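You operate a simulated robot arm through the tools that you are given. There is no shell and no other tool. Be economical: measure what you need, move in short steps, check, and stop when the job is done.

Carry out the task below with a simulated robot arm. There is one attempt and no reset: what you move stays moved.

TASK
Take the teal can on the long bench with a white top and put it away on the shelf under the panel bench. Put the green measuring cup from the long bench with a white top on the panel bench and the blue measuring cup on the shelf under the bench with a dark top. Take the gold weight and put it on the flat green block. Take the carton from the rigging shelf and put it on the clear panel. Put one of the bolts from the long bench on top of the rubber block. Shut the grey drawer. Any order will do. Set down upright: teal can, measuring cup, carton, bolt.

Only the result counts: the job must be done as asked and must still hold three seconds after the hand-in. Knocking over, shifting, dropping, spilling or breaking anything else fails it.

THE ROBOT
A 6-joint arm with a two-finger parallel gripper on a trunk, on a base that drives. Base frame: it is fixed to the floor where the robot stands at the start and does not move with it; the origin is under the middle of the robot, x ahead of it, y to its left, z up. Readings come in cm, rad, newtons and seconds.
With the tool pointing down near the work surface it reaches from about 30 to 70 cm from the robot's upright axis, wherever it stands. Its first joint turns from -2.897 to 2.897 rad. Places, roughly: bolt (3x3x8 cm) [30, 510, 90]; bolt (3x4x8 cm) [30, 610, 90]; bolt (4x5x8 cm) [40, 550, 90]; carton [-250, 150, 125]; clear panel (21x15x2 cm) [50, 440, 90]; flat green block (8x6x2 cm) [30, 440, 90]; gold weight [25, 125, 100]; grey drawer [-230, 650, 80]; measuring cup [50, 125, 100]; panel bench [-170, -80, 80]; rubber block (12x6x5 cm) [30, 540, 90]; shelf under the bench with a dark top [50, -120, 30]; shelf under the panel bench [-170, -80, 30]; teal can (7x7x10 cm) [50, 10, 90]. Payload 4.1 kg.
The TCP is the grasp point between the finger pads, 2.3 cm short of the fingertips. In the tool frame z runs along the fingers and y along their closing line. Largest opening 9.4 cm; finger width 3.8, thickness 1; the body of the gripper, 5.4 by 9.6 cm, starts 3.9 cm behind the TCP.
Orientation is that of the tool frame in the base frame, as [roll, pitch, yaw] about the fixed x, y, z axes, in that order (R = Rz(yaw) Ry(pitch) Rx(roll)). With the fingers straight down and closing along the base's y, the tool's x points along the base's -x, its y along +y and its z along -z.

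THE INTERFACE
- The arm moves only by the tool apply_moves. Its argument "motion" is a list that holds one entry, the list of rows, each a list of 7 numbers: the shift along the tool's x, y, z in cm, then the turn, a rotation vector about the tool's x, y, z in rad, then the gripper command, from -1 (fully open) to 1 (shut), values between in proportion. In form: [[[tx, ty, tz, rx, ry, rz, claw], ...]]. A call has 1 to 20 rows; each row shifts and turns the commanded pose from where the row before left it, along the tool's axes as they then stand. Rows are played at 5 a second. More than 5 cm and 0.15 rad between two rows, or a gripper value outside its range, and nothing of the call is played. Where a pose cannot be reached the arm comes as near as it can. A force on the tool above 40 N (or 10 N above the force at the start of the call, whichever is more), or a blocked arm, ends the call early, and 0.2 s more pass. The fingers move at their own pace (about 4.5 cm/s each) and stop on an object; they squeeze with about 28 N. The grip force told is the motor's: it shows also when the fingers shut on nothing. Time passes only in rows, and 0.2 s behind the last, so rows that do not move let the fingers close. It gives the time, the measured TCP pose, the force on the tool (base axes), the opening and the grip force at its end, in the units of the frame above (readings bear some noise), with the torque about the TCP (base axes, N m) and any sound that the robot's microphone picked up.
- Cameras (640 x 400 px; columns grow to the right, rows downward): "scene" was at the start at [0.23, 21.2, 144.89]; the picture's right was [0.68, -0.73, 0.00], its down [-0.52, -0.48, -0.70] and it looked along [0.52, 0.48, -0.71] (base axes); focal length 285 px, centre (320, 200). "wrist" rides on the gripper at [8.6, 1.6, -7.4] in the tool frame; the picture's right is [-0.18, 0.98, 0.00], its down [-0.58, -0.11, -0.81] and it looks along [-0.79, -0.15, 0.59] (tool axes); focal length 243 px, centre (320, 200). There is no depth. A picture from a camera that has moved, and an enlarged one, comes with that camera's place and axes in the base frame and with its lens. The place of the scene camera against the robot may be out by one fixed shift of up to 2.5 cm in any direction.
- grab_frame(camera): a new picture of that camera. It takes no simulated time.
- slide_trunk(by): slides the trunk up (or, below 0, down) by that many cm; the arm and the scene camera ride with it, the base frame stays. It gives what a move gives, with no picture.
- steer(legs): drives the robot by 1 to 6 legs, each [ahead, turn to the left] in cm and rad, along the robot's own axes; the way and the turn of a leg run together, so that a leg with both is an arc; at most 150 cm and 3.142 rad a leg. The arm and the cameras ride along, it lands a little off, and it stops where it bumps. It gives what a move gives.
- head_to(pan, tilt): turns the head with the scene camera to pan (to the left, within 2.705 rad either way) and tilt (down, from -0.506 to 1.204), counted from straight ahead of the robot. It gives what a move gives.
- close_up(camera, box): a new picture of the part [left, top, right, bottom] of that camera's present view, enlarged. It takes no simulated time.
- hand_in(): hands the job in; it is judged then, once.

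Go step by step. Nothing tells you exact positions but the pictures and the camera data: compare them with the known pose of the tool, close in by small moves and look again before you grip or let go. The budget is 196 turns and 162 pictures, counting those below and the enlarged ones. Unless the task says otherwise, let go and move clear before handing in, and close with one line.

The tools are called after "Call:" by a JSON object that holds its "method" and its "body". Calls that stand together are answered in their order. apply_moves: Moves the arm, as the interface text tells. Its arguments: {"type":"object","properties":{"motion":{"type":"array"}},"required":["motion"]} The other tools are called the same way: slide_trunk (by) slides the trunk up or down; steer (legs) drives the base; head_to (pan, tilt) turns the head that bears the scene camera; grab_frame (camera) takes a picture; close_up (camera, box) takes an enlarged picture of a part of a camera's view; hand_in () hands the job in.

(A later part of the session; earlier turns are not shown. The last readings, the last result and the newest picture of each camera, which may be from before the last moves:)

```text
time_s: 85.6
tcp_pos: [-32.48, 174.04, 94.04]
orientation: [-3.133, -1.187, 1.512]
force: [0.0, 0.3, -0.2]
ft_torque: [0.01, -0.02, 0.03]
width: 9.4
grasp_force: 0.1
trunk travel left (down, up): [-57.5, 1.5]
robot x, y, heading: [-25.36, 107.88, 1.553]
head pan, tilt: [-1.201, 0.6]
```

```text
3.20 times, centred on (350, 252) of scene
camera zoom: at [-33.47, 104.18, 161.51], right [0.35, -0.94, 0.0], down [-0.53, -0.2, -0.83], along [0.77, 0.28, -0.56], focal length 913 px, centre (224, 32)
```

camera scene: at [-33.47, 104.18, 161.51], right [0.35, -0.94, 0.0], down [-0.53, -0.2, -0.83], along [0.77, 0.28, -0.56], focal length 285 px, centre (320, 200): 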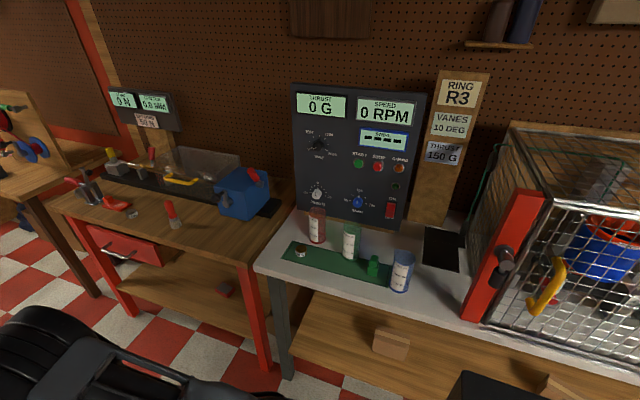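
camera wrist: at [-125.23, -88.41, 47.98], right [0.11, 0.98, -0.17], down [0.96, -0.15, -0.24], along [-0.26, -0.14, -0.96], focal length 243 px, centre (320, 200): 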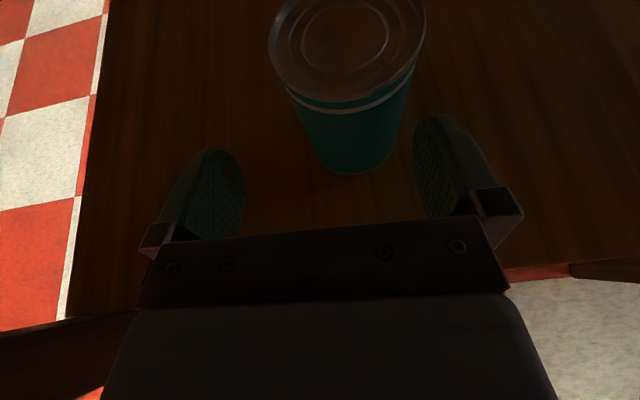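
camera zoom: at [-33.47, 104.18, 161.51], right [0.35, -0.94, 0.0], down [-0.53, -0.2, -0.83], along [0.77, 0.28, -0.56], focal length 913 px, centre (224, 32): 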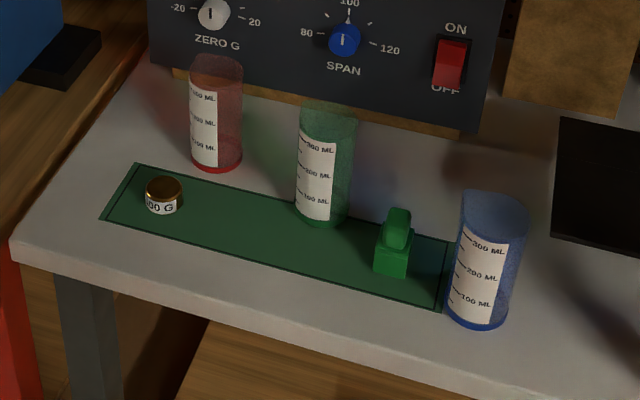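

Cups stand near (39,119) green and (31,100) blue, and the gold weight near (33,136). I'll position the robot facing the bench at the blue cup.

Call:
{"method": "steer", "body": {"legs": [[18, 0], [0, -0.6], [-41, 0], [0, -0.95]]}}

Call:
{"method": "head_to", "body": {"pan": 0.1, "tilt": 0.7}}

Call:
{"method": "grab_frame", "body": {"camera": "scene"}}

Call:
{"method": "grab_frame", "body": {"camera": "wrist"}}

```text
time_s: 93.3
tcp_pos: [17.33, 100.85, 94.07]
orientation: [-3.133, -1.189, -0.037]
force: [0.3, -0.7, 0.7]
ft_torque: [0.0, 0.02, -0.01]
width: 9.39
grasp_force: 0.0
trunk travel left (down, up): [-57.5, 1.5]
robot x, y, heading: [-48.9, 92.22, 0.005]
head pan, tilt: [-1.201, 0.6]
```

```text
time_s: 94.8
tcp_pos: [17.28, 100.89, 94.09]
orientation: [-3.132, -1.188, -0.036]
force: [0.5, 0.4, -0.6]
ft_torque: [0.01, 0.01, -0.01]
width: 9.38
grasp_force: 0.1
trunk travel left (down, up): [-57.5, 1.5]
robot x, y, heading: [-48.34, 92.26, 0.007]
head pan, tilt: [0.099, 0.7]
```

```text
129 pictures are left
camera scene: at [-46.09, 108.81, 160.65], right [0.1, -0.99, 0.0], down [-0.64, -0.07, -0.76], along [0.76, 0.08, -0.64], focal length 285 px, centre (320, 200)
```

scene: 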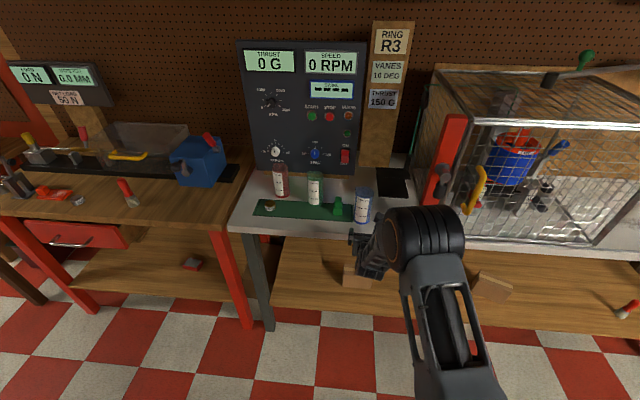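

```text
128 pictures are left
camera wrist: at [13.65, 99.37, 104.98], right [-0.1, -0.98, -0.17], down [-0.96, 0.14, -0.24], along [0.26, 0.14, -0.96], focal length 243 px, centre (320, 200)
```

wrist: 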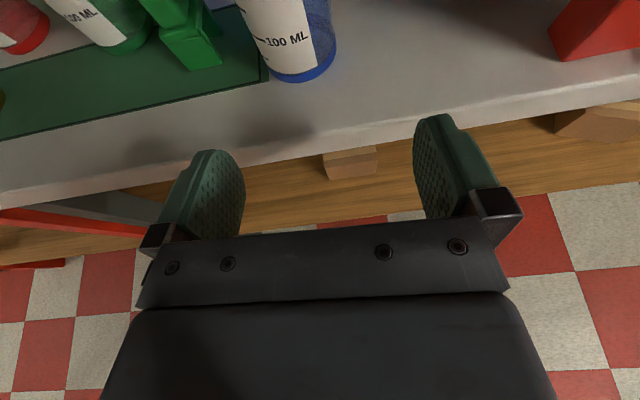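

Blue cup centre is about (32.7, 102.4) and it is ~14 cm tall. I'll raise a little, line up, and advance part way.

Call:
{"method": "apply_moves", "body": {"motion": [[[3.1, -1.8, -1.3, 0, 0, 0, -0.9], [1.5, 0, 3.7, 0, 0, 0, -0.9], [1.1, 0, 2.8, 0, 0, 0, -0.9], [0, 0, 0, 0, 0, 0, -0.9]]]}}

Call:
{"method": "grab_frame", "body": {"camera": "wrist"}}

```text
time_s: 95.8
tcp_pos: [24.34, 102.27, 97.42]
orientation: [-3.133, -1.189, -0.037]
force: [-0.3, -0.1, 0.0]
ft_torque: [-0.01, 0.04, 0.03]
width: 8.95
grasp_force: 0.1
trunk travel left (down, up): [-57.5, 1.5]
robot x, y, heading: [-48.61, 92.18, 0.002]
head pan, tilt: [0.099, 0.7]
```

```text
127 pictures are left
camera wrist: at [20.67, 100.94, 108.28], right [-0.1, -0.98, -0.17], down [-0.96, 0.14, -0.24], along [0.26, 0.14, -0.96], focal length 243 px, centre (320, 200)
```

wrist: 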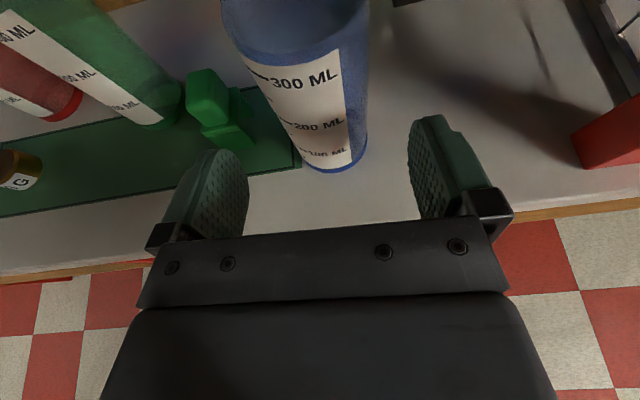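

Lined up: the cup's centre is at (32.3, 102.3) and clear of the green weight. Advance 7 cm and close.

Call:
{"method": "apply_moves", "body": {"motion": [[[1.35, 0, 3.35, 0, 0, 0, -0.9], [1.3, 0, 3.3, 0, 0, 0, -0.9], [0, 0, 0, 0, 0, 0, -0.9], [0, 0, 0, 0, 0, 0, 1], [0, 0, 0, 0, 0, 0, 1], [0, 0, 0, 0, 0, 0, 1], [0, 0, 0, 0, 0, 0, 1]]]}}

Call:
{"method": "grab_frame", "body": {"camera": "wrist"}}

```text
time_s: 97.4
tcp_pos: [31.53, 102.15, 97.37]
orientation: [-3.134, -1.188, -0.039]
force: [0.2, -0.5, 0.0]
ft_torque: [-0.03, 0.01, 0.02]
width: 6.05
grasp_force: 28.1
trunk travel left (down, up): [-57.5, 1.5]
robot x, y, heading: [-49.18, 91.76, 0.003]
head pan, tilt: [0.099, 0.7]
```

```text
126 pictures are left
camera wrist: at [27.82, 100.72, 108.29], right [-0.1, -0.98, -0.17], down [-0.96, 0.14, -0.24], along [0.26, 0.14, -0.96], focal length 243 px, centre (320, 200)
```

wrist: 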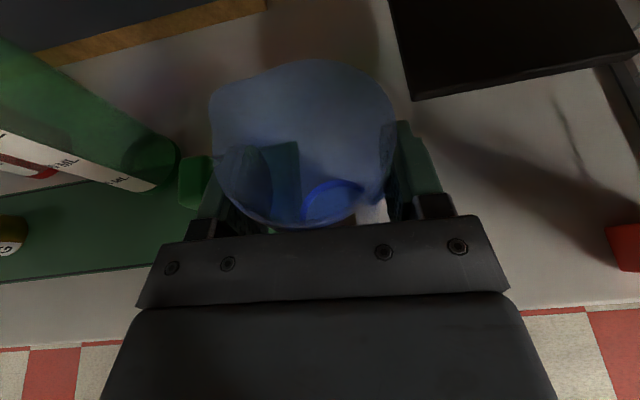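

The blue cup is gripped. Lift, retract, and back away, then drive down to the dark-top bench.

Call:
{"method": "apply_moves", "body": {"motion": [[[2.3, 0, -0.95, 0, 0, 0, 1], [2.3, 0, -0.95, 0, 0, 0, 1], [0, 0, 0, 0, 0, 0, 1], [-1.4, 0, -3.5, 0, 0, 0, 1], [-1.4, 0, -3.5, 0, 0, 0, 1], [-0.8, 0, -2, 0, 0, 0, 1]]]}}

Call:
{"method": "steer", "body": {"legs": [[-14, 0], [0, -1.571], [120, 0], [90, 0]]}}

Call:
{"method": "head_to", "body": {"pan": 1.2, "tilt": 0.6}}

Call:
{"method": "grab_frame", "body": {"camera": "scene"}}

```text
time_s: 98.8
tcp_pos: [21.63, 102.63, 102.54]
orientation: [-3.133, -1.189, -0.039]
force: [0.0, 0.4, -0.5]
ft_torque: [0.01, 0.0, -0.01]
width: 6.03
grasp_force: 28.0
trunk travel left (down, up): [-57.5, 1.5]
robot x, y, heading: [-48.94, 92.25, -0.0]
head pan, tilt: [0.099, 0.7]
```

```text
time_s: 114.0
tcp_pos: [-49.77, -189.22, 102.34]
orientation: [-3.132, -1.19, -1.601]
force: [0.8, 0.2, -0.9]
ft_torque: [0.01, 0.01, 0.01]
width: 6.02
grasp_force: 27.7
trunk travel left (down, up): [-57.5, 1.5]
robot x, y, heading: [-60.93, -119.0, -1.563]
head pan, tilt: [0.099, 0.7]
```

```text
time_s: 115.3
tcp_pos: [-49.65, -189.23, 102.48]
orientation: [-3.132, -1.189, -1.6]
force: [0.5, 0.7, -1.0]
ft_torque: [0.0, -0.02, 0.0]
width: 6.05
grasp_force: 27.8
trunk travel left (down, up): [-57.5, 1.5]
robot x, y, heading: [-60.51, -118.94, -1.557]
head pan, tilt: [1.201, 0.6]
```

```text
125 pictures are left
camera scene: at [-35.52, -116.66, 161.51], right [-0.35, -0.94, 0.0], down [-0.53, 0.2, -0.82], along [0.77, -0.29, -0.57], focal length 285 px, centre (320, 200)
```

scene: 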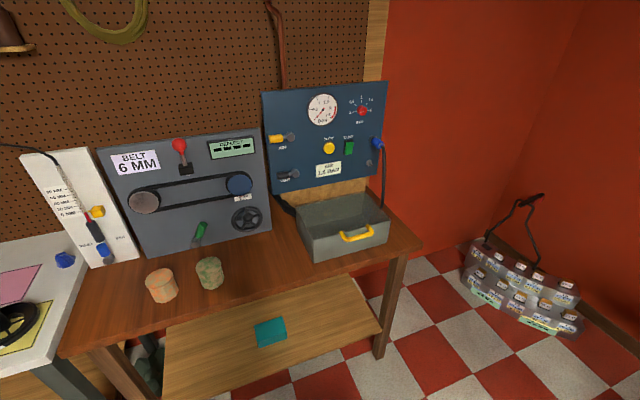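

The dark-top bench's shelf holds a teal box at about y=-121. I'll zoom in to check the left part of the shelf.

Call:
{"method": "head_to", "body": {"pan": 1.2, "tilt": 0.95}}

Call:
{"method": "grab_frame", "body": {"camera": "scene"}}

```text
time_s: 116.2
tcp_pos: [-49.73, -189.25, 102.37]
orientation: [-3.134, -1.189, -1.6]
force: [-0.5, 0.6, -0.1]
ft_torque: [0.04, 0.03, 0.01]
width: 6.05
grasp_force: 28.5
trunk travel left (down, up): [-57.5, 1.5]
robot x, y, heading: [-60.64, -118.94, -1.558]
head pan, tilt: [1.201, 0.949]
```

```text
124 pictures are left
camera scene: at [-36.98, -116.1, 158.68], right [-0.35, -0.94, 0.0], down [-0.76, 0.28, -0.58], along [0.55, -0.2, -0.81], focal length 285 px, centre (320, 200)
```

scene: 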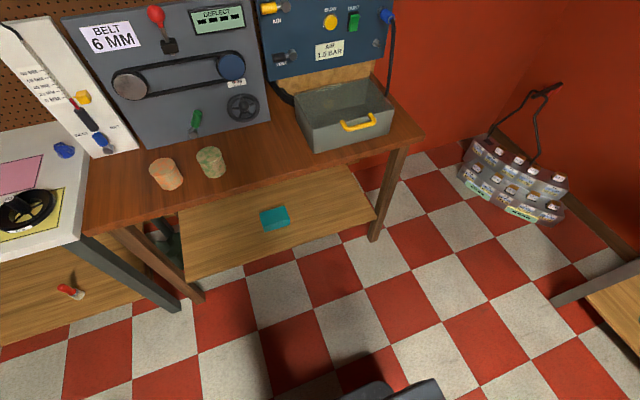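

Shelf front edge is x≈29, spanning y -73 to -171; I'll set the cup at about (42, -97). Back up, turn, lower the trunk.

Call:
{"method": "steer", "body": {"legs": [[-11, 0], [0, 1.56]]}}

Call:
{"method": "slide_trunk", "body": {"by": -40}}

Call:
{"method": "slide_trunk", "body": {"by": -17}}

Call:
{"method": "head_to", "body": {"pan": 0.0, "tilt": 0.6}}

Call:
{"method": "grab_frame", "body": {"camera": "scene"}}

Call:
{"method": "grab_frame", "body": {"camera": "wrist"}}

```text
time_s: 121.2
tcp_pos: [9.84, -97.98, 102.44]
orientation: [-3.133, -1.188, -0.046]
force: [-0.8, -0.1, -1.0]
ft_torque: [0.01, 0.01, 0.06]
width: 6.05
grasp_force: 28.2
trunk travel left (down, up): [-57.5, 1.5]
robot x, y, heading: [-60.67, -108.05, -0.008]
head pan, tilt: [1.201, 0.949]
```

```text
time_s: 125.0
tcp_pos: [9.88, -98.0, 62.44]
orientation: [-3.133, -1.188, -0.046]
force: [0.2, 0.2, -0.8]
ft_torque: [0.02, 0.01, -0.01]
width: 6.04
grasp_force: 27.9
trunk travel left (down, up): [-17.5, 41.5]
robot x, y, heading: [-60.97, -107.88, -0.003]
head pan, tilt: [1.201, 0.949]
```

```text
time_s: 126.9
tcp_pos: [9.8, -98.01, 45.39]
orientation: [-3.135, -1.188, -0.046]
force: [0.1, -0.2, -0.1]
ft_torque: [0.01, 0.01, 0.01]
width: 6.05
grasp_force: 28.0
trunk travel left (down, up): [-0.5, 58.5]
robot x, y, heading: [-60.92, -107.39, -0.006]
head pan, tilt: [1.201, 0.949]
```

```text
time_s: 128.3
tcp_pos: [9.88, -98.01, 45.26]
orientation: [-3.132, -1.19, -0.046]
force: [0.3, 0.2, -0.5]
ft_torque: [0.0, 0.02, -0.01]
width: 6.04
grasp_force: 28.0
trunk travel left (down, up): [-0.5, 58.5]
robot x, y, heading: [-60.95, -107.91, -0.005]
head pan, tilt: [0.0, 0.6]
```

```text
123 pictures are left
camera scene: at [-57.58, -92.06, 104.51], right [0.0, -1.0, 0.0], down [-0.57, 0.0, -0.82], along [0.82, 0.0, -0.57], focal length 285 px, centre (320, 200)
```

scene: 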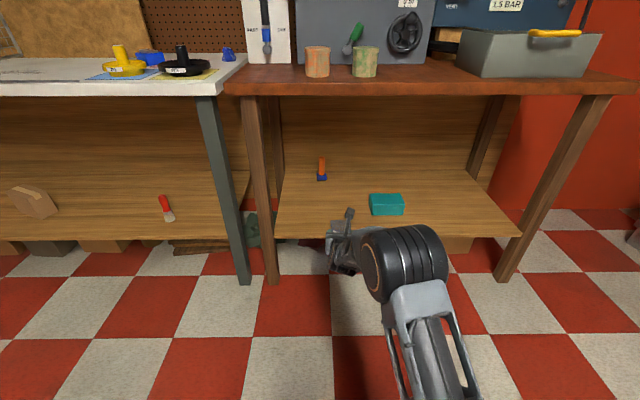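

```text
122 pictures are left
camera wrist: at [6.1, -99.48, 56.35], right [-0.11, -0.98, -0.17], down [-0.96, 0.15, -0.24], along [0.26, 0.14, -0.96], focal length 243 px, centre (320, 200)
```

wrist: 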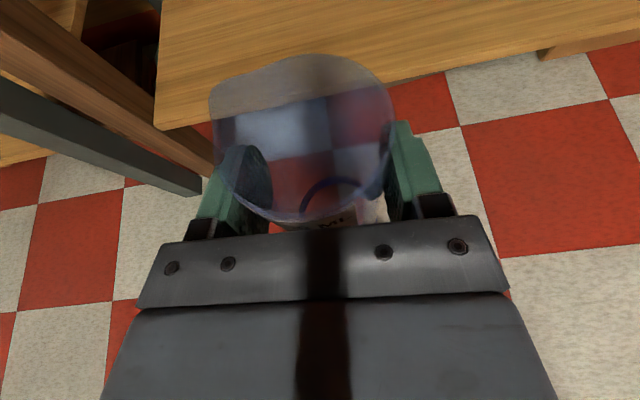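

The route is clear; a screwdriver stands far back at (72,-92) and the teal box at y≈-121. Drive in 29 cm.

Call:
{"method": "steer", "body": {"legs": [[29, 0]]}}

Call:
{"method": "grab_frame", "body": {"camera": "wrist"}}

Call:
{"method": "apply_moves", "body": {"motion": [[[-1.86, 0, 0.74, 0, 0, 0, 1], [-0.93, 0, 0.37, 0, 0, 0, 1], [0, 0, 0, 0, 0, 0, 1]]]}}

```text
time_s: 130.3
tcp_pos: [38.65, -97.99, 45.39]
orientation: [-3.133, -1.187, -0.044]
force: [0.3, 1.0, -0.9]
ft_torque: [-0.05, 0.02, -0.02]
width: 6.05
grasp_force: 28.4
trunk travel left (down, up): [-0.5, 58.5]
robot x, y, heading: [-31.89, -107.82, -0.006]
head pan, tilt: [0.0, 0.6]
```

```text
121 pictures are left
camera wrist: at [34.98, -99.42, 56.35], right [-0.1, -0.98, -0.17], down [-0.96, 0.14, -0.24], along [0.26, 0.14, -0.96], focal length 243 px, centre (320, 200)
```

wrist: 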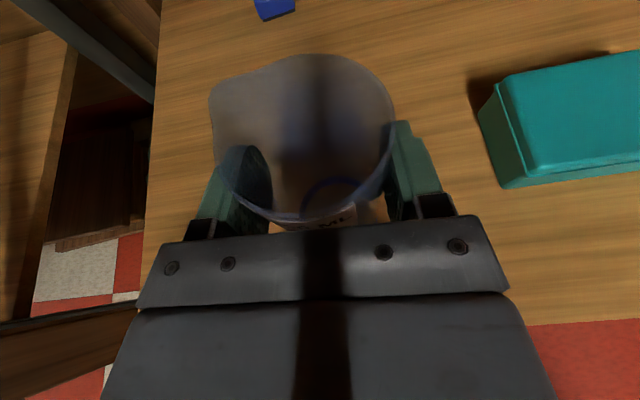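

```text
time_s: 131.1
tcp_pos: [38.65, -97.87, 42.39]
orientation: [-3.133, -1.189, -0.042]
force: [0.0, 0.2, -0.9]
ft_torque: [-0.01, 0.01, 0.02]
width: 6.04
grasp_force: 27.9
trunk travel left (down, up): [-0.5, 58.5]
robot x, y, heading: [-32.05, -108.1, -0.007]
head pan, tilt: [0.0, 0.6]
```

Good clearance to the teal box. Keep lowering until contact.

Call:
{"method": "apply_moves", "body": {"motion": [[[-0.75, 0, 0.3, 0, 0, 0, 1], [-0.56, 0, 0.22, 0, 0, 0, 1], [0, 0, 0, 0, 0, 0, 1]]]}}

Call:
{"method": "apply_moves", "body": {"motion": [[[-0.46, 0, 0.18, 0, 0, 0, 1], [0, 0, 0, 0, 0, 0, 1]]]}}

Call:
{"method": "apply_moves", "body": {"motion": [[[-0.37, 0, 0.15, 0, 0, 0, 1], [0, 0, 0, 0, 0, 0, 1]]]}}

```text
time_s: 131.9
tcp_pos: [38.72, -97.91, 41.02]
orientation: [-3.133, -1.189, -0.045]
force: [-0.2, 0.4, -0.8]
ft_torque: [-0.04, 0.0, 0.0]
width: 6.06
grasp_force: 27.7
trunk travel left (down, up): [-0.5, 58.5]
robot x, y, heading: [-31.83, -108.02, -0.003]
head pan, tilt: [0.0, 0.6]
```

```text
time_s: 132.5
tcp_pos: [38.63, -97.92, 40.55]
orientation: [-3.133, -1.19, -0.042]
force: [0.5, -0.9, -1.0]
ft_torque: [-0.01, 0.0, 0.0]
width: 6.06
grasp_force: 28.1
trunk travel left (down, up): [-0.5, 58.5]
robot x, y, heading: [-31.86, -107.84, -0.004]
head pan, tilt: [0.0, 0.6]
```

```text
time_s: 133.1
tcp_pos: [38.66, -97.99, 40.04]
orientation: [-3.133, -1.188, -0.044]
force: [0.2, 0.2, -1.1]
ft_torque: [0.01, -0.01, 0.0]
width: 6.03
grasp_force: 28.4
trunk travel left (down, up): [-0.5, 58.5]
robot x, y, heading: [-31.78, -107.68, -0.003]
head pan, tilt: [0.0, 0.6]
```

Still free; continuing in small steps.

Call:
{"method": "apply_moves", "body": {"motion": [[[-0.3, 0, 0.12, 0, 0, 0, 1], [0, 0, 0, 0, 0, 0, 1]]]}}

Call:
{"method": "apply_moves", "body": {"motion": [[[-0.3, 0, 0.12, 0, 0, 0, 1], [0, 0, 0, 0, 0, 0, 1]]]}}

Call:
{"method": "apply_moves", "body": {"motion": [[[-0.2, 0, 0.08, 0, 0, 0, 1], [0, 0, 0, 0, 0, 0, 1]]]}}

```text
time_s: 133.7
tcp_pos: [38.7, -97.96, 39.71]
orientation: [-3.132, -1.19, -0.044]
force: [0.6, 0.0, -1.1]
ft_torque: [-0.02, 0.03, 0.0]
width: 6.04
grasp_force: 27.9
trunk travel left (down, up): [-0.5, 58.5]
robot x, y, heading: [-32.08, -108.13, -0.006]
head pan, tilt: [0.0, 0.6]
```

```text
time_s: 134.3
tcp_pos: [38.66, -98.02, 39.38]
orientation: [-3.132, -1.187, -0.043]
force: [-0.5, 0.3, -0.9]
ft_torque: [0.05, 0.01, 0.01]
width: 6.08
grasp_force: 27.7
trunk travel left (down, up): [-0.5, 58.5]
robot x, y, heading: [-31.97, -107.91, 0.001]
head pan, tilt: [0.0, 0.6]
```

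```text
time_s: 134.9
tcp_pos: [38.72, -97.93, 39.48]
orientation: [-3.133, -1.191, -0.043]
force: [-0.8, -0.1, 3.3]
ft_torque: [-0.03, -0.08, -0.01]
width: 6.04
grasp_force: 28.4
trunk travel left (down, up): [-0.5, 58.5]
robot x, y, heading: [-32.06, -107.91, -0.007]
head pan, tilt: [0.0, 0.6]
```

Contact felt (force turned upward). Release here and check before pulling back.

Call:
{"method": "apply_moves", "body": {"motion": [[[-0.1, 0, 0.04, 0, 0, 0, 1], [0, 0, 0, 0, 0, 0, 0.4], [0, 0, 0, 0, 0, 0, -0.2], [0, 0, 0, 0, 0, 0, -0.8], [0, 0, 0, 0, 0, 0, -1], [0, 0, 0, 0, 0, 0, -1]]]}}

Call:
{"method": "grab_frame", "body": {"camera": "wrist"}}

Call:
{"method": "apply_moves", "body": {"motion": [[[-1.4, 0, -3.5, 0, 0, 0, -1], [-1.4, 0, -3.5, 0, 0, 0, -1], [0, 0, 0, 0, 0, 0, -1]]]}}

Call:
{"method": "grab_frame", "body": {"camera": "wrist"}}

```text
time_s: 136.3
tcp_pos: [38.6, -97.88, 39.18]
orientation: [-3.134, -1.19, -0.044]
force: [-0.7, 0.0, -0.4]
ft_torque: [0.0, 0.04, 0.04]
width: 9.38
grasp_force: 0.1
trunk travel left (down, up): [-0.5, 58.5]
robot x, y, heading: [-31.96, -108.1, -0.001]
head pan, tilt: [0.0, 0.6]
```

```text
120 pictures are left
camera wrist: at [34.96, -99.4, 50.09], right [-0.1, -0.98, -0.17], down [-0.96, 0.14, -0.24], along [0.26, 0.14, -0.96], focal length 243 px, centre (320, 200)
```

wrist: 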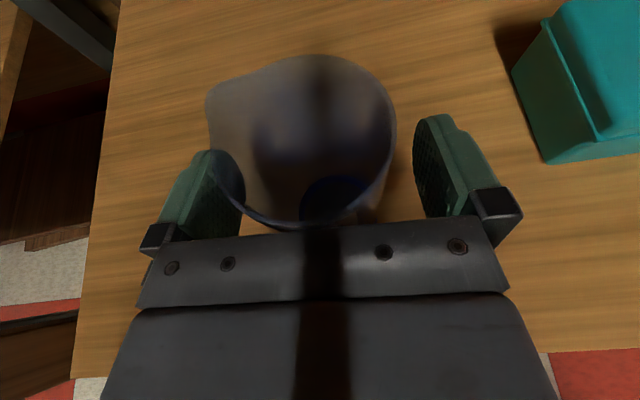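

```text
time_s: 137.1
tcp_pos: [31.03, -97.72, 39.14]
orientation: [-3.134, -1.188, -0.044]
force: [-0.6, 0.0, 0.0]
ft_torque: [0.02, -0.01, 0.03]
width: 9.41
grasp_force: 0.1
trunk travel left (down, up): [-0.5, 58.5]
robot x, y, heading: [-31.91, -107.76, -0.005]
head pan, tilt: [0.0, 0.6]
```

```text
119 pictures are left
camera wrist: at [27.28, -99.07, 50.17], right [-0.1, -0.98, -0.17], down [-0.96, 0.14, -0.24], along [0.26, 0.14, -0.96], focal length 243 px, centre (320, 200)
```

wrist: 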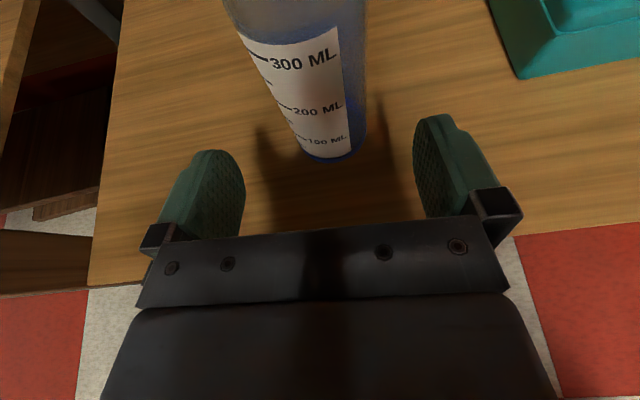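

The blue cup is placed. Back out, raise, and drive back up for the green cup at about (40, 121).

Call:
{"method": "steer", "body": {"legs": [[-30, 0]]}}

Call:
{"method": "slide_trunk", "body": {"by": 40}}

Call:
{"method": "slide_trunk", "body": {"by": 18}}

Call:
{"method": "steer", "body": {"legs": [[0, 1.571], [110, 0], [108.5, 0], [0, -1.571], [18, 0]]}}

Call:
{"method": "grab_frame", "body": {"camera": "wrist"}}

Call:
{"method": "grab_frame", "body": {"camera": "scene"}}

```text
time_s: 139.1
tcp_pos: [1.26, -97.58, 39.16]
orientation: [-3.134, -1.188, -0.044]
force: [-0.9, 0.8, -0.1]
ft_torque: [-0.01, -0.01, 0.01]
width: 9.38
grasp_force: 0.0
trunk travel left (down, up): [-0.5, 58.5]
robot x, y, heading: [-61.59, -108.1, 0.0]
head pan, tilt: [0.0, 0.6]
```

```text
time_s: 143.0
tcp_pos: [1.26, -97.46, 79.11]
orientation: [-3.133, -1.189, -0.041]
force: [0.4, 0.2, 0.5]
ft_torque: [-0.01, 0.01, -0.02]
width: 9.4
grasp_force: 0.0
trunk travel left (down, up): [-40.5, 18.5]
robot x, y, heading: [-61.71, -107.97, -0.004]
head pan, tilt: [0.0, 0.6]
```

```text
time_s: 145.0
tcp_pos: [1.16, -97.55, 97.17]
orientation: [-3.134, -1.189, -0.041]
force: [-0.1, -0.5, 0.1]
ft_torque: [0.0, 0.01, 0.02]
width: 9.38
grasp_force: 0.0
trunk travel left (down, up): [-58.5, 0.5]
robot x, y, heading: [-61.73, -107.74, -0.001]
head pan, tilt: [0.0, 0.6]
```

```text
time_s: 164.5
tcp_pos: [23.47, 120.94, 97.14]
orientation: [-3.133, -1.184, -0.051]
force: [-0.4, 0.0, -0.4]
ft_torque: [0.02, 0.01, -0.01]
width: 9.39
grasp_force: 0.1
trunk travel left (down, up): [-58.5, 0.5]
robot x, y, heading: [-39.52, 111.02, -0.009]
head pan, tilt: [0.0, 0.6]
```

```text
118 pictures are left
camera wrist: at [19.7, 119.54, 108.13], right [-0.11, -0.98, -0.17], down [-0.96, 0.15, -0.24], along [0.26, 0.14, -0.96], focal length 243 px, centre (320, 200)
```

wrist: 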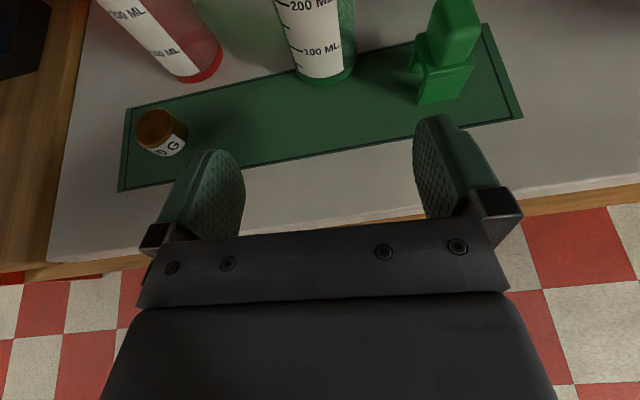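

```text
117 pictures are left
camera scene: at [-36.27, 126.76, 162.51], right [-0.01, -1.0, 0.0], down [-0.57, 0.0, -0.82], along [0.82, -0.01, -0.57], focal length 285 px, centre (320, 200)
```

scene: 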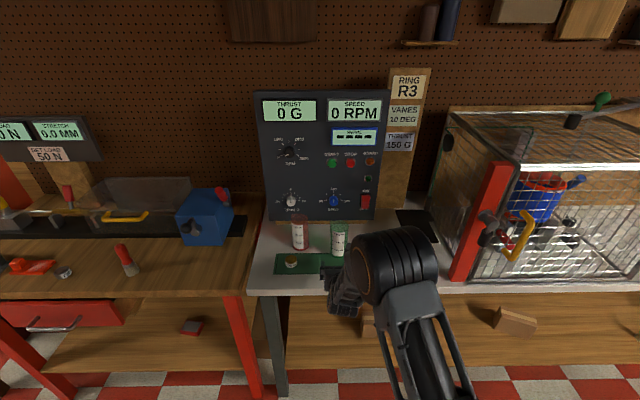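

Green cup centre is (40.2, 120.9), with the green weight's nearest side at y≈112.5, so there is room. Advance most of the way and check.

Call:
{"method": "apply_moves", "body": {"motion": [[[1.46, -0.15, 3.67, 0, 0, 0, -0.9], [1.46, -0.15, 3.67, 0, 0, 0, -0.9], [0.9, -0.1, 2.3, 0, 0, 0, -0.9], [0, 0, 0, 0, 0, 0, -0.9]]]}}

Call:
{"method": "grab_frame", "body": {"camera": "wrist"}}

```text
time_s: 165.5
tcp_pos: [33.75, 120.97, 97.17]
orientation: [-3.132, -1.189, -0.049]
force: [-0.5, -0.2, 0.4]
ft_torque: [0.0, 0.0, 0.03]
width: 8.93
grasp_force: 0.1
trunk travel left (down, up): [-58.5, 0.5]
robot x, y, heading: [-39.58, 111.08, -0.008]
head pan, tilt: [0.0, 0.6]
```

```text
116 pictures are left
camera wrist: at [30.05, 119.49, 108.08], right [-0.11, -0.98, -0.17], down [-0.96, 0.15, -0.24], along [0.26, 0.14, -0.96], focal length 243 px, centre (320, 200)
```

wrist: 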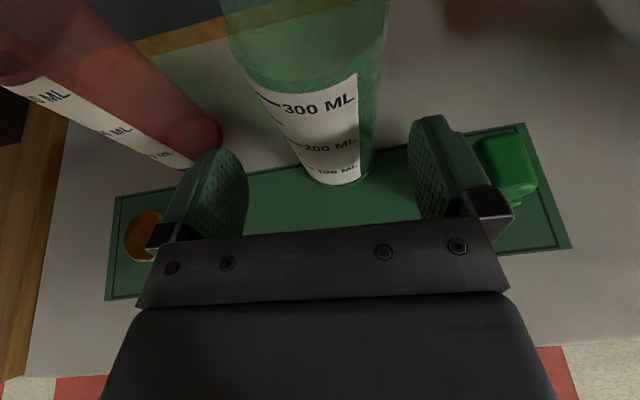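

Centred. Advance the last 5 cm and close.

Call:
{"method": "apply_moves", "body": {"motion": [[[1.0, 0.1, 2.4, 0, 0, 0, -0.9], [1.0, 0, 2.4, 0, 0, 0, -0.9], [0, 0, 0, 0, 0, 0, -0.9], [0, 0, 0, 0, 0, 0, 1], [0, 0, 0, 0, 0, 0, 1], [0, 0, 0, 0, 0, 0, 1], [0, 0, 0, 0, 0, 0, 1]]]}}

Call:
{"method": "apply_moves", "body": {"motion": [[[1.9, 0, -0.75, 0, 0, 0, 1], [2.3, 0, -0.95, 0, 0, 0, 1], [2.3, 0, -0.95, 0, 0, 0, 1], [0, 0, 0, 0, 0, 0, 1]]]}}

Call:
{"method": "grab_frame", "body": {"camera": "wrist"}}

```text
time_s: 167.1
tcp_pos: [38.85, 120.6, 97.15]
orientation: [-3.133, -1.187, -0.049]
force: [-0.1, -0.8, 0.0]
ft_torque: [-0.01, 0.0, -0.02]
width: 6.04
grasp_force: 27.4
trunk travel left (down, up): [-58.5, 0.5]
robot x, y, heading: [-39.51, 111.14, -0.012]
head pan, tilt: [0.0, 0.6]
```

```text
time_s: 168.1
tcp_pos: [38.89, 120.55, 104.13]
orientation: [-3.132, -1.188, -0.049]
force: [0.1, 0.2, -0.4]
ft_torque: [-0.04, 0.02, -0.01]
width: 6.03
grasp_force: 28.2
trunk travel left (down, up): [-58.5, 0.5]
robot x, y, heading: [-39.81, 110.97, -0.01]
head pan, tilt: [0.0, 0.6]
```

```text
115 pictures are left
camera wrist: at [35.19, 119.11, 115.11], right [-0.11, -0.98, -0.17], down [-0.96, 0.15, -0.24], along [0.26, 0.14, -0.96], focal length 243 px, centre (320, 200)
```

wrist: 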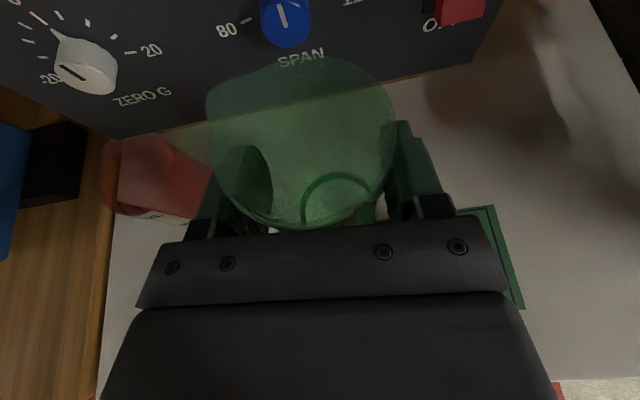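

The green cup is lifted. I'll retract, back away and drive to the panel bench to look for a free spot on its top.

Call:
{"method": "apply_moves", "body": {"motion": [[[-1.4, 0, -3.5, 0, 0, 0, 1], [-1.4, 0, -3.5, 0, 0, 0, 1], [-1.2, 0, -3, 0, 0, 0, 1]]]}}

Call:
{"method": "steer", "body": {"legs": [[-13, 0], [0, -1.571], [105, 0], [105, 0], [0, -0.9], [-25, 0]]}}

Call:
{"method": "steer", "body": {"legs": [[0, -0.67]]}}

Call:
{"method": "head_to", "body": {"pan": 0.0, "tilt": 0.55}}

Call:
{"method": "grab_frame", "body": {"camera": "scene"}}

```text
time_s: 168.9
tcp_pos: [28.1, 121.1, 104.16]
orientation: [-3.132, -1.189, -0.052]
force: [-0.3, -0.1, 0.1]
ft_torque: [0.0, 0.0, 0.0]
width: 6.05
grasp_force: 28.9
trunk travel left (down, up): [-58.5, 0.5]
robot x, y, heading: [-39.69, 111.23, -0.012]
head pan, tilt: [0.0, 0.6]
```

```text
time_s: 187.8
tcp_pos: [-80.92, -133.41, 104.21]
orientation: [-3.132, -1.189, -2.524]
force: [-0.1, 0.3, -0.8]
ft_torque: [0.0, 0.0, 0.01]
width: 6.06
grasp_force: 27.9
trunk travel left (down, up): [-58.5, 0.5]
robot x, y, heading: [-33.74, -83.63, -2.484]
head pan, tilt: [0.0, 0.6]
```

```text
time_s: 190.0
tcp_pos: [-101.51, -93.43, 104.3]
orientation: [-3.131, -1.189, 3.09]
force: [0.3, 0.4, -2.0]
ft_torque: [0.05, -0.03, -0.02]
width: 6.05
grasp_force: 27.7
trunk travel left (down, up): [-58.5, 0.5]
robot x, y, heading: [-33.72, -83.51, 3.133]
head pan, tilt: [0.0, 0.6]
```

```text
time_s: 190.6
tcp_pos: [-101.64, -93.53, 104.26]
orientation: [-3.133, -1.188, 3.089]
force: [0.0, 0.3, -1.5]
ft_torque: [-0.05, -0.03, -0.03]
width: 6.05
grasp_force: 28.0
trunk travel left (down, up): [-58.5, 0.5]
robot x, y, heading: [-33.58, -83.93, 3.129]
head pan, tilt: [0.0, 0.55]
```

```text
114 pictures are left
camera scene: at [-36.67, -101.28, 162.96], right [0.01, 1.0, 0.0], down [0.52, -0.01, -0.85], along [-0.85, 0.01, -0.52], focal length 285 px, centre (320, 200)
```

scene: 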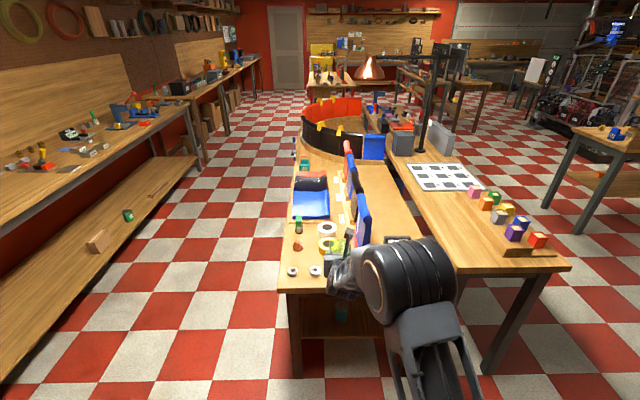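

Call:
{"method": "close_up", "body": {"camera": "scene", "box": [270, 120, 450, 300]}}

Call:
{"method": "grab_frame", "body": {"camera": "wrist"}}

```text
2.22 times, centred on (360, 210) of scene
camera zoom: at [-36.67, -101.28, 162.96], right [0.01, 1.0, 0.0], down [0.52, -0.01, -0.85], along [-0.85, 0.01, -0.52], focal length 634 px, centre (231, 178)
```

zoom: 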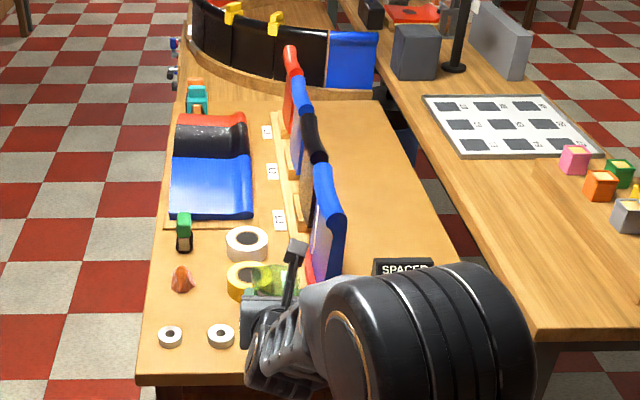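

```text
112 pictures are left
camera wrist: at [-97.8, -91.94, 115.16], right [0.11, 0.98, -0.17], down [0.96, -0.15, -0.24], along [-0.26, -0.14, -0.96], focal length 243 px, centre (320, 200)
```

wrist: 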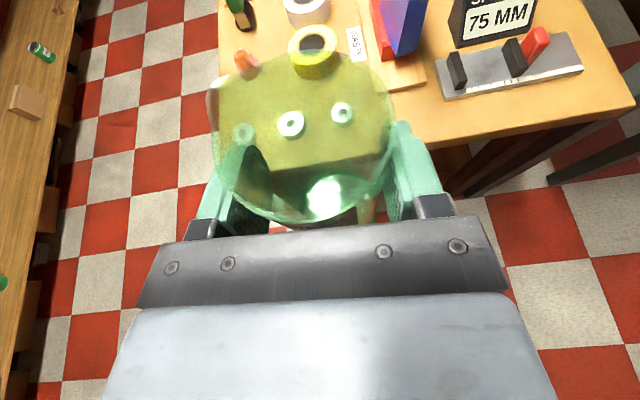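

There's a free gap at the front of the bench top between the third ring nut (y≈-92) and the SPACER fixture (y≈-77). I'll shift sideways to y≈-84 and look again.

Call:
{"method": "apply_moves", "body": {"motion": [[[0, 3.3, 0, 0, 0, 0, 1], [0, 3.3, 0, 0, 0, 0, 1], [0, 3.3, 0, 0, 0, 0, 1], [0, 0, 0, 0, 0, 0, 1]]]}}

Call:
{"method": "grab_frame", "body": {"camera": "wrist"}}

```text
time_s: 191.6
tcp_pos: [-101.53, -84.82, 104.48]
orientation: [3.108, -1.186, 3.116]
force: [-0.5, 1.1, -0.3]
ft_torque: [-0.03, 0.0, 0.0]
width: 6.05
grasp_force: 27.9
out of reach, approached as far as the arm can: row 3
trunk travel left (down, up): [-58.5, 0.5]
robot x, y, heading: [-33.31, -83.43, 3.131]
head pan, tilt: [0.0, 0.55]
```

```text
111 pictures are left
camera wrist: at [-97.75, -83.56, 115.54], right [0.13, 0.98, -0.16], down [0.96, -0.16, -0.24], along [-0.26, -0.12, -0.96], focal length 243 px, centre (320, 200)
```

wrist: 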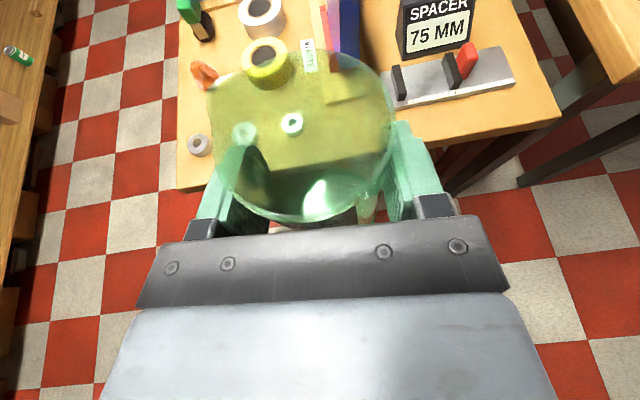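

Target spot for the cup is about (-119, -82.5). I'll use the base to turn slightly and drive in 16 cm.

Call:
{"method": "steer", "body": {"legs": [[0, -0.025], [16.4, 0]]}}

Call:
{"method": "grab_frame", "body": {"camera": "wrist"}}

Call:
{"method": "grab_frame", "body": {"camera": "scene"}}

```text
time_s: 193.4
tcp_pos: [-117.88, -82.71, 104.5]
orientation: [3.108, -1.184, 3.091]
force: [-0.1, -0.1, -1.1]
ft_torque: [-0.01, -0.02, 0.0]
width: 6.03
grasp_force: 28.2
trunk travel left (down, up): [-58.5, 0.5]
robot x, y, heading: [-50.31, -83.19, 3.106]
head pan, tilt: [0.0, 0.55]
```

```text
110 pictures are left
camera wrist: at [-114.18, -81.38, 115.48], right [0.15, 0.98, -0.16], down [0.95, -0.19, -0.24], along [-0.26, -0.12, -0.96], focal length 243 px, centre (320, 200)
```

wrist: 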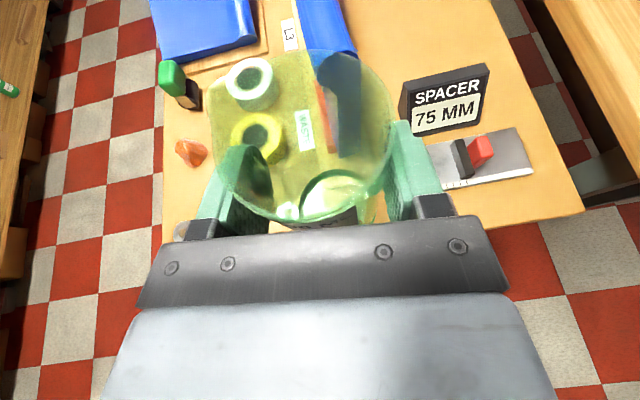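

```text
109 pictures are left
camera scene: at [-53.57, -100.59, 162.96], right [0.04, 1.0, 0.0], down [0.52, -0.02, -0.85], along [-0.85, 0.03, -0.52], focal length 285 px, centre (320, 200)
```

scene: 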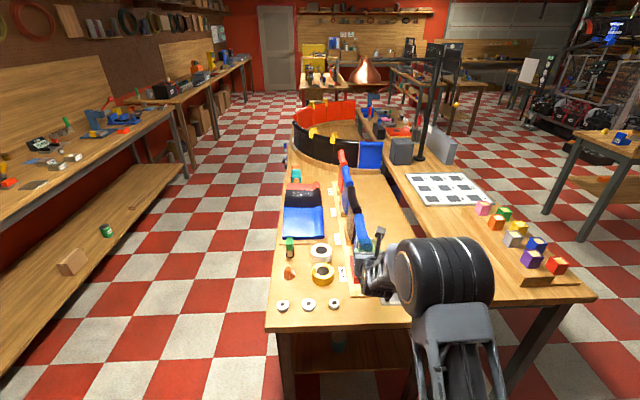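

Position is good: nothing under the cup. Lower by trunk, then the last bit in fine steps.

Call:
{"method": "slide_trunk", "body": {"by": -12}}

Call:
{"method": "grab_frame", "body": {"camera": "scene"}}

Call:
{"method": "slide_trunk", "body": {"by": -1}}

Call:
{"method": "slide_trunk", "body": {"by": -0.6}}

```text
time_s: 194.9
tcp_pos: [-117.86, -82.49, 92.57]
orientation: [3.109, -1.185, 3.091]
force: [-0.1, -0.2, -0.4]
ft_torque: [0.01, -0.01, 0.01]
width: 6.06
grasp_force: 28.1
trunk travel left (down, up): [-46.5, 12.5]
robot x, y, heading: [-50.13, -83.4, 3.103]
head pan, tilt: [0.0, 0.55]
```

```text
108 pictures are left
camera scene: at [-53.47, -100.59, 150.97], right [0.04, 1.0, 0.0], down [0.52, -0.02, -0.85], along [-0.85, 0.03, -0.52], focal length 285 px, centre (320, 200)
```

scene: 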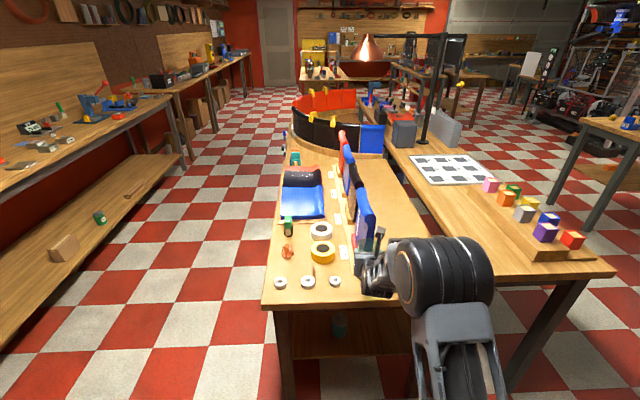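

```text
time_s: 195.5
tcp_pos: [-117.9, -82.57, 91.49]
orientation: [3.109, -1.186, 3.089]
force: [0.8, -0.3, -0.9]
ft_torque: [0.01, -0.02, -0.04]
width: 6.05
grasp_force: 28.1
trunk travel left (down, up): [-45.5, 13.5]
robot x, y, heading: [-50.02, -83.03, 3.104]
head pan, tilt: [0.0, 0.55]
```

```text
time_s: 196.0
tcp_pos: [-117.91, -82.6, 90.89]
orientation: [3.11, -1.186, 3.091]
force: [-0.2, 0.3, -0.2]
ft_torque: [0.01, -0.03, 0.02]
width: 6.02
grasp_force: 27.9
trunk travel left (down, up): [-44.9, 14.1]
robot x, y, heading: [-50.06, -82.77, 3.105]
head pan, tilt: [0.0, 0.55]
```

Call:
{"method": "slide_trunk", "body": {"by": -0.5}}

Call:
{"method": "slide_trunk", "body": {"by": -0.4}}

Call:
{"method": "slide_trunk", "body": {"by": -0.4}}

Call:
{"method": "slide_trunk", "body": {"by": -0.3}}

```text
time_s: 196.6
tcp_pos: [-117.81, -82.58, 90.35]
orientation: [3.11, -1.186, 3.09]
force: [0.7, -0.2, -0.4]
ft_torque: [0.0, 0.02, 0.0]
width: 6.04
grasp_force: 27.8
trunk travel left (down, up): [-44.4, 14.6]
robot x, y, heading: [-50.14, -82.75, 3.108]
head pan, tilt: [0.0, 0.55]
```

```text
time_s: 197.1
tcp_pos: [-117.9, -82.52, 90.13]
orientation: [3.107, -1.186, 3.092]
force: [-0.6, -0.1, -0.8]
ft_torque: [-0.01, 0.0, 0.01]
width: 6.04
grasp_force: 27.6
trunk travel left (down, up): [-44.0, 15.0]
robot x, y, heading: [-50.12, -83.48, 3.104]
head pan, tilt: [0.0, 0.55]
```

```text
time_s: 197.6
tcp_pos: [-117.94, -82.56, 89.65]
orientation: [3.109, -1.185, 3.09]
force: [1.1, 0.2, -0.4]
ft_torque: [0.0, -0.01, 0.02]
width: 6.05
grasp_force: 28.3
trunk travel left (down, up): [-43.6, 15.4]
robot x, y, heading: [-50.15, -83.29, 3.103]
head pan, tilt: [0.0, 0.55]
```

```text
time_s: 198.2
tcp_pos: [-117.95, -82.61, 89.4]
orientation: [3.108, -1.185, 3.091]
force: [0.7, 0.1, -1.3]
ft_torque: [0.0, -0.02, 0.01]
width: 6.06
grasp_force: 27.8
trunk travel left (down, up): [-43.3, 15.7]
robot x, y, heading: [-49.98, -83.13, 3.105]
head pan, tilt: [0.0, 0.55]
```

No contact yet; continue.

Call:
{"method": "slide_trunk", "body": {"by": -0.4}}

Call:
{"method": "slide_trunk", "body": {"by": -0.4}}

Call:
{"method": "slide_trunk", "body": {"by": -0.4}}

Call:
{"method": "slide_trunk", "body": {"by": -0.4}}

Call:
{"method": "grab_frame", "body": {"camera": "wrist"}}

```text
time_s: 198.7
tcp_pos: [-117.88, -82.6, 88.87]
orientation: [3.109, -1.185, 3.089]
force: [0.3, -0.1, 0.2]
ft_torque: [-0.01, 0.01, 0.02]
width: 6.06
grasp_force: 28.7
trunk travel left (down, up): [-42.9, 16.1]
robot x, y, heading: [-50.4, -83.19, 3.103]
head pan, tilt: [0.0, 0.55]
```

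```text
time_s: 199.2
tcp_pos: [-117.88, -82.61, 88.61]
orientation: [3.107, -1.184, 3.091]
force: [0.3, -0.3, -0.7]
ft_torque: [-0.02, -0.03, 0.01]
width: 6.05
grasp_force: 28.0
trunk travel left (down, up): [-42.5, 16.5]
robot x, y, heading: [-49.87, -83.15, 3.106]
head pan, tilt: [0.0, 0.55]
```

```text
time_s: 199.8
tcp_pos: [-117.82, -82.62, 88.05]
orientation: [3.109, -1.185, 3.089]
force: [0.4, -0.1, -1.8]
ft_torque: [-0.01, 0.0, 0.0]
width: 6.02
grasp_force: 28.2
trunk travel left (down, up): [-42.1, 16.9]
robot x, y, heading: [-50.18, -83.51, 3.105]
head pan, tilt: [0.0, 0.55]
```

```text
time_s: 200.3
tcp_pos: [-117.9, -82.64, 87.72]
orientation: [3.108, -1.185, 3.088]
force: [0.4, -0.9, -1.4]
ft_torque: [0.03, -0.03, 0.02]
width: 6.06
grasp_force: 27.9
trunk travel left (down, up): [-41.7, 17.3]
robot x, y, heading: [-50.19, -83.02, 3.103]
head pan, tilt: [0.0, 0.55]
```

```text
107 pictures are left
camera wrist: at [-114.1, -81.38, 98.72], right [0.15, 0.98, -0.16], down [0.95, -0.19, -0.24], along [-0.26, -0.12, -0.96], focal length 243 px, centre (320, 200)
```

wrist: 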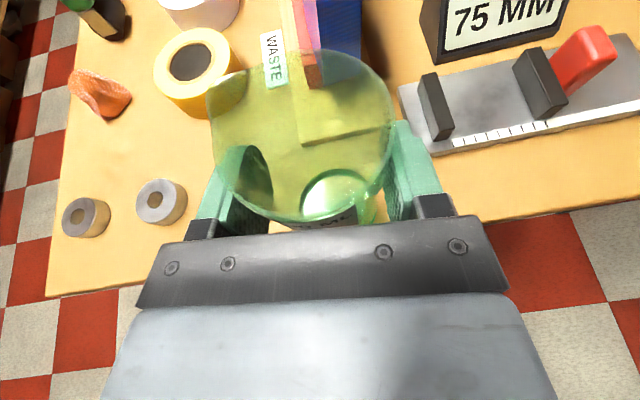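

Two views show the bench top is at z≈76 with its edge at x≈-115.3, and the panel board starts at x≈-126. I'll move 2 cm further in and keep lowering.

Call:
{"method": "apply_moves", "body": {"motion": [[[0.37, 0, 0.93, 0, 0, 0, 1], [0.37, 0, 0.9, 0, 0, 0, 1], [0, 0, 0, 0, 0, 0, 1]]]}}

Call:
{"method": "slide_trunk", "body": {"by": -0.8}}

Call:
{"method": "slide_trunk", "body": {"by": -0.4}}

Call:
{"method": "slide_trunk", "body": {"by": -0.4}}

Call:
{"method": "slide_trunk", "body": {"by": -0.4}}

```text
time_s: 201.1
tcp_pos: [-120.1, -82.46, 87.74]
orientation: [3.109, -1.185, 3.089]
force: [0.3, 0.4, -0.5]
ft_torque: [0.0, 0.01, -0.02]
width: 6.05
grasp_force: 28.0
trunk travel left (down, up): [-41.7, 17.3]
robot x, y, heading: [-49.96, -83.29, 3.104]
head pan, tilt: [0.0, 0.55]
```

```text
time_s: 201.7
tcp_pos: [-119.92, -82.4, 86.93]
orientation: [3.109, -1.184, 3.09]
force: [-1.4, 0.0, -0.3]
ft_torque: [-0.01, -0.06, -0.01]
width: 6.04
grasp_force: 28.0
trunk travel left (down, up): [-40.9, 18.1]
robot x, y, heading: [-50.08, -83.11, 3.105]
head pan, tilt: [0.0, 0.55]
```

```text
time_s: 202.2
tcp_pos: [-119.87, -82.43, 86.51]
orientation: [3.108, -1.183, 3.093]
force: [0.3, -0.3, -1.3]
ft_torque: [0.0, 0.0, 0.0]
width: 6.03
grasp_force: 28.0
trunk travel left (down, up): [-40.5, 18.5]
robot x, y, heading: [-50.08, -83.04, 3.106]
head pan, tilt: [0.0, 0.55]
```

```text
time_s: 202.7
tcp_pos: [-119.81, -82.46, 86.05]
orientation: [3.107, -1.184, 3.092]
force: [-0.3, 0.7, -0.5]
ft_torque: [-0.01, -0.04, -0.02]
width: 6.06
grasp_force: 28.0
trunk travel left (down, up): [-40.1, 18.9]
robot x, y, heading: [-50.12, -83.11, 3.106]
head pan, tilt: [0.0, 0.55]
```

```text
time_s: 203.2
tcp_pos: [-119.98, -82.5, 85.72]
orientation: [3.108, -1.185, 3.092]
force: [0.4, 1.0, -1.1]
ft_torque: [0.03, -0.02, 0.01]
width: 6.07
grasp_force: 27.6
trunk travel left (down, up): [-39.7, 19.3]
robot x, y, heading: [-49.97, -82.97, 3.101]
head pan, tilt: [0.0, 0.55]
```

Bottom should be near z≈75.8; continue finely.

Call:
{"method": "slide_trunk", "body": {"by": -0.3}}

Call:
{"method": "slide_trunk", "body": {"by": -0.3}}

Call:
{"method": "slide_trunk", "body": {"by": -0.3}}

Call:
{"method": "grab_frame", "body": {"camera": "wrist"}}

```text
time_s: 203.8
tcp_pos: [-119.82, -82.41, 85.45]
orientation: [3.108, -1.186, 3.091]
force: [0.4, -0.1, -1.1]
ft_torque: [0.0, 0.0, -0.01]
width: 6.05
grasp_force: 28.0
trunk travel left (down, up): [-39.4, 19.6]
robot x, y, heading: [-50.56, -83.01, 3.102]
head pan, tilt: [0.0, 0.55]
```

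```text
time_s: 204.3
tcp_pos: [-119.94, -82.51, 85.16]
orientation: [3.107, -1.185, 3.091]
force: [0.5, -0.3, -0.9]
ft_torque: [-0.02, -0.04, 0.05]
width: 6.03
grasp_force: 28.0
trunk travel left (down, up): [-39.1, 19.9]
robot x, y, heading: [-50.35, -83.16, 3.103]
head pan, tilt: [0.0, 0.55]
```

```text
time_s: 204.8
tcp_pos: [-119.96, -82.35, 84.75]
orientation: [3.11, -1.184, 3.092]
force: [0.3, 0.1, 0.7]
ft_torque: [0.03, 0.0, -0.01]
width: 6.06
grasp_force: 27.6
trunk travel left (down, up): [-38.8, 20.2]
robot x, y, heading: [-50.34, -82.95, 3.105]
head pan, tilt: [0.0, 0.55]
```

```text
106 pictures are left
camera wrist: at [-116.07, -81.2, 95.8], right [0.15, 0.98, -0.16], down [0.95, -0.19, -0.24], along [-0.26, -0.12, -0.96], focal length 243 px, centre (320, 200)
```

wrist: 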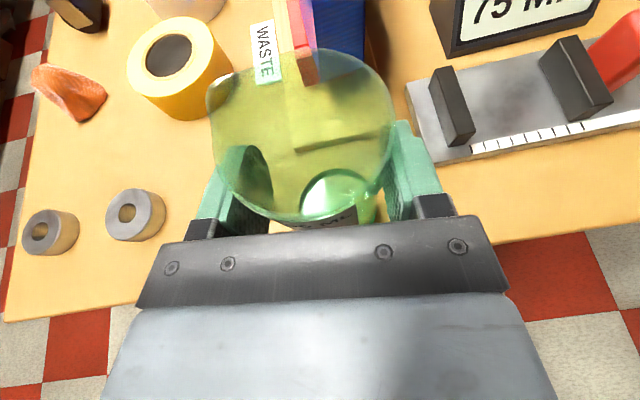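

Call:
{"method": "slide_trunk", "body": {"by": -0.3}}

Call:
{"method": "slide_trunk", "body": {"by": -0.3}}

```text
time_s: 205.3
tcp_pos: [-119.88, -82.47, 84.53]
orientation: [3.108, -1.185, 3.089]
force: [0.2, -0.1, -1.3]
ft_torque: [-0.01, -0.01, 0.0]
width: 6.05
grasp_force: 27.9
trunk travel left (down, up): [-38.5, 20.5]
robot x, y, heading: [-50.24, -83.14, 3.105]
head pan, tilt: [0.0, 0.55]
```

```text
time_s: 205.8
tcp_pos: [-119.93, -82.38, 84.1]
orientation: [3.106, -1.184, 3.092]
force: [0.2, -1.0, -0.7]
ft_torque: [-0.03, -0.01, 0.01]
width: 6.02
grasp_force: 28.2
trunk travel left (down, up): [-38.2, 20.8]
robot x, y, heading: [-50.47, -83.19, 3.106]
head pan, tilt: [0.0, 0.55]
```

Call:
{"method": "slide_trunk", "body": {"by": -0.3}}

Call:
{"method": "slide_trunk", "body": {"by": -0.3}}

Call:
{"method": "slide_trunk", "body": {"by": -0.3}}

Call:
{"method": "slide_trunk", "body": {"by": -0.3}}

```text
time_s: 206.4
tcp_pos: [-119.87, -82.29, 84.13]
orientation: [3.112, -1.189, 3.091]
force: [1.8, 1.4, 10.6]
ft_torque: [-0.31, -0.06, 0.05]
width: 6.05
grasp_force: 27.7
trunk travel left (down, up): [-37.9, 21.1]
robot x, y, heading: [-49.98, -83.17, 3.104]
head pan, tilt: [0.0, 0.55]
```

```text
time_s: 206.9
tcp_pos: [-119.89, -82.26, 83.94]
orientation: [3.111, -1.192, 3.088]
force: [0.9, 3.4, 19.7]
ft_torque: [-0.15, 0.2, -0.05]
width: 6.09
grasp_force: 28.1
trunk travel left (down, up): [-37.6, 21.4]
robot x, y, heading: [-50.12, -83.43, 3.103]
head pan, tilt: [0.0, 0.55]
```

```text
time_s: 207.4
tcp_pos: [-119.87, -82.41, 83.47]
orientation: [3.109, -1.187, 3.087]
force: [1.2, 5.0, 19.2]
ft_torque: [-0.09, 0.29, -0.06]
width: 6.04
grasp_force: 28.1
trunk travel left (down, up): [-37.3, 21.7]
robot x, y, heading: [-49.95, -82.83, 3.104]
head pan, tilt: [0.0, 0.55]
```

```text
time_s: 207.9
tcp_pos: [-119.69, -82.36, 83.19]
orientation: [3.109, -1.186, 3.089]
force: [1.9, 3.8, 18.2]
ft_torque: [-0.06, 0.3, -0.03]
width: 6.05
grasp_force: 27.8
trunk travel left (down, up): [-37.0, 22.0]
robot x, y, heading: [-50.16, -83.35, 3.104]
head pan, tilt: [0.0, 0.55]
```

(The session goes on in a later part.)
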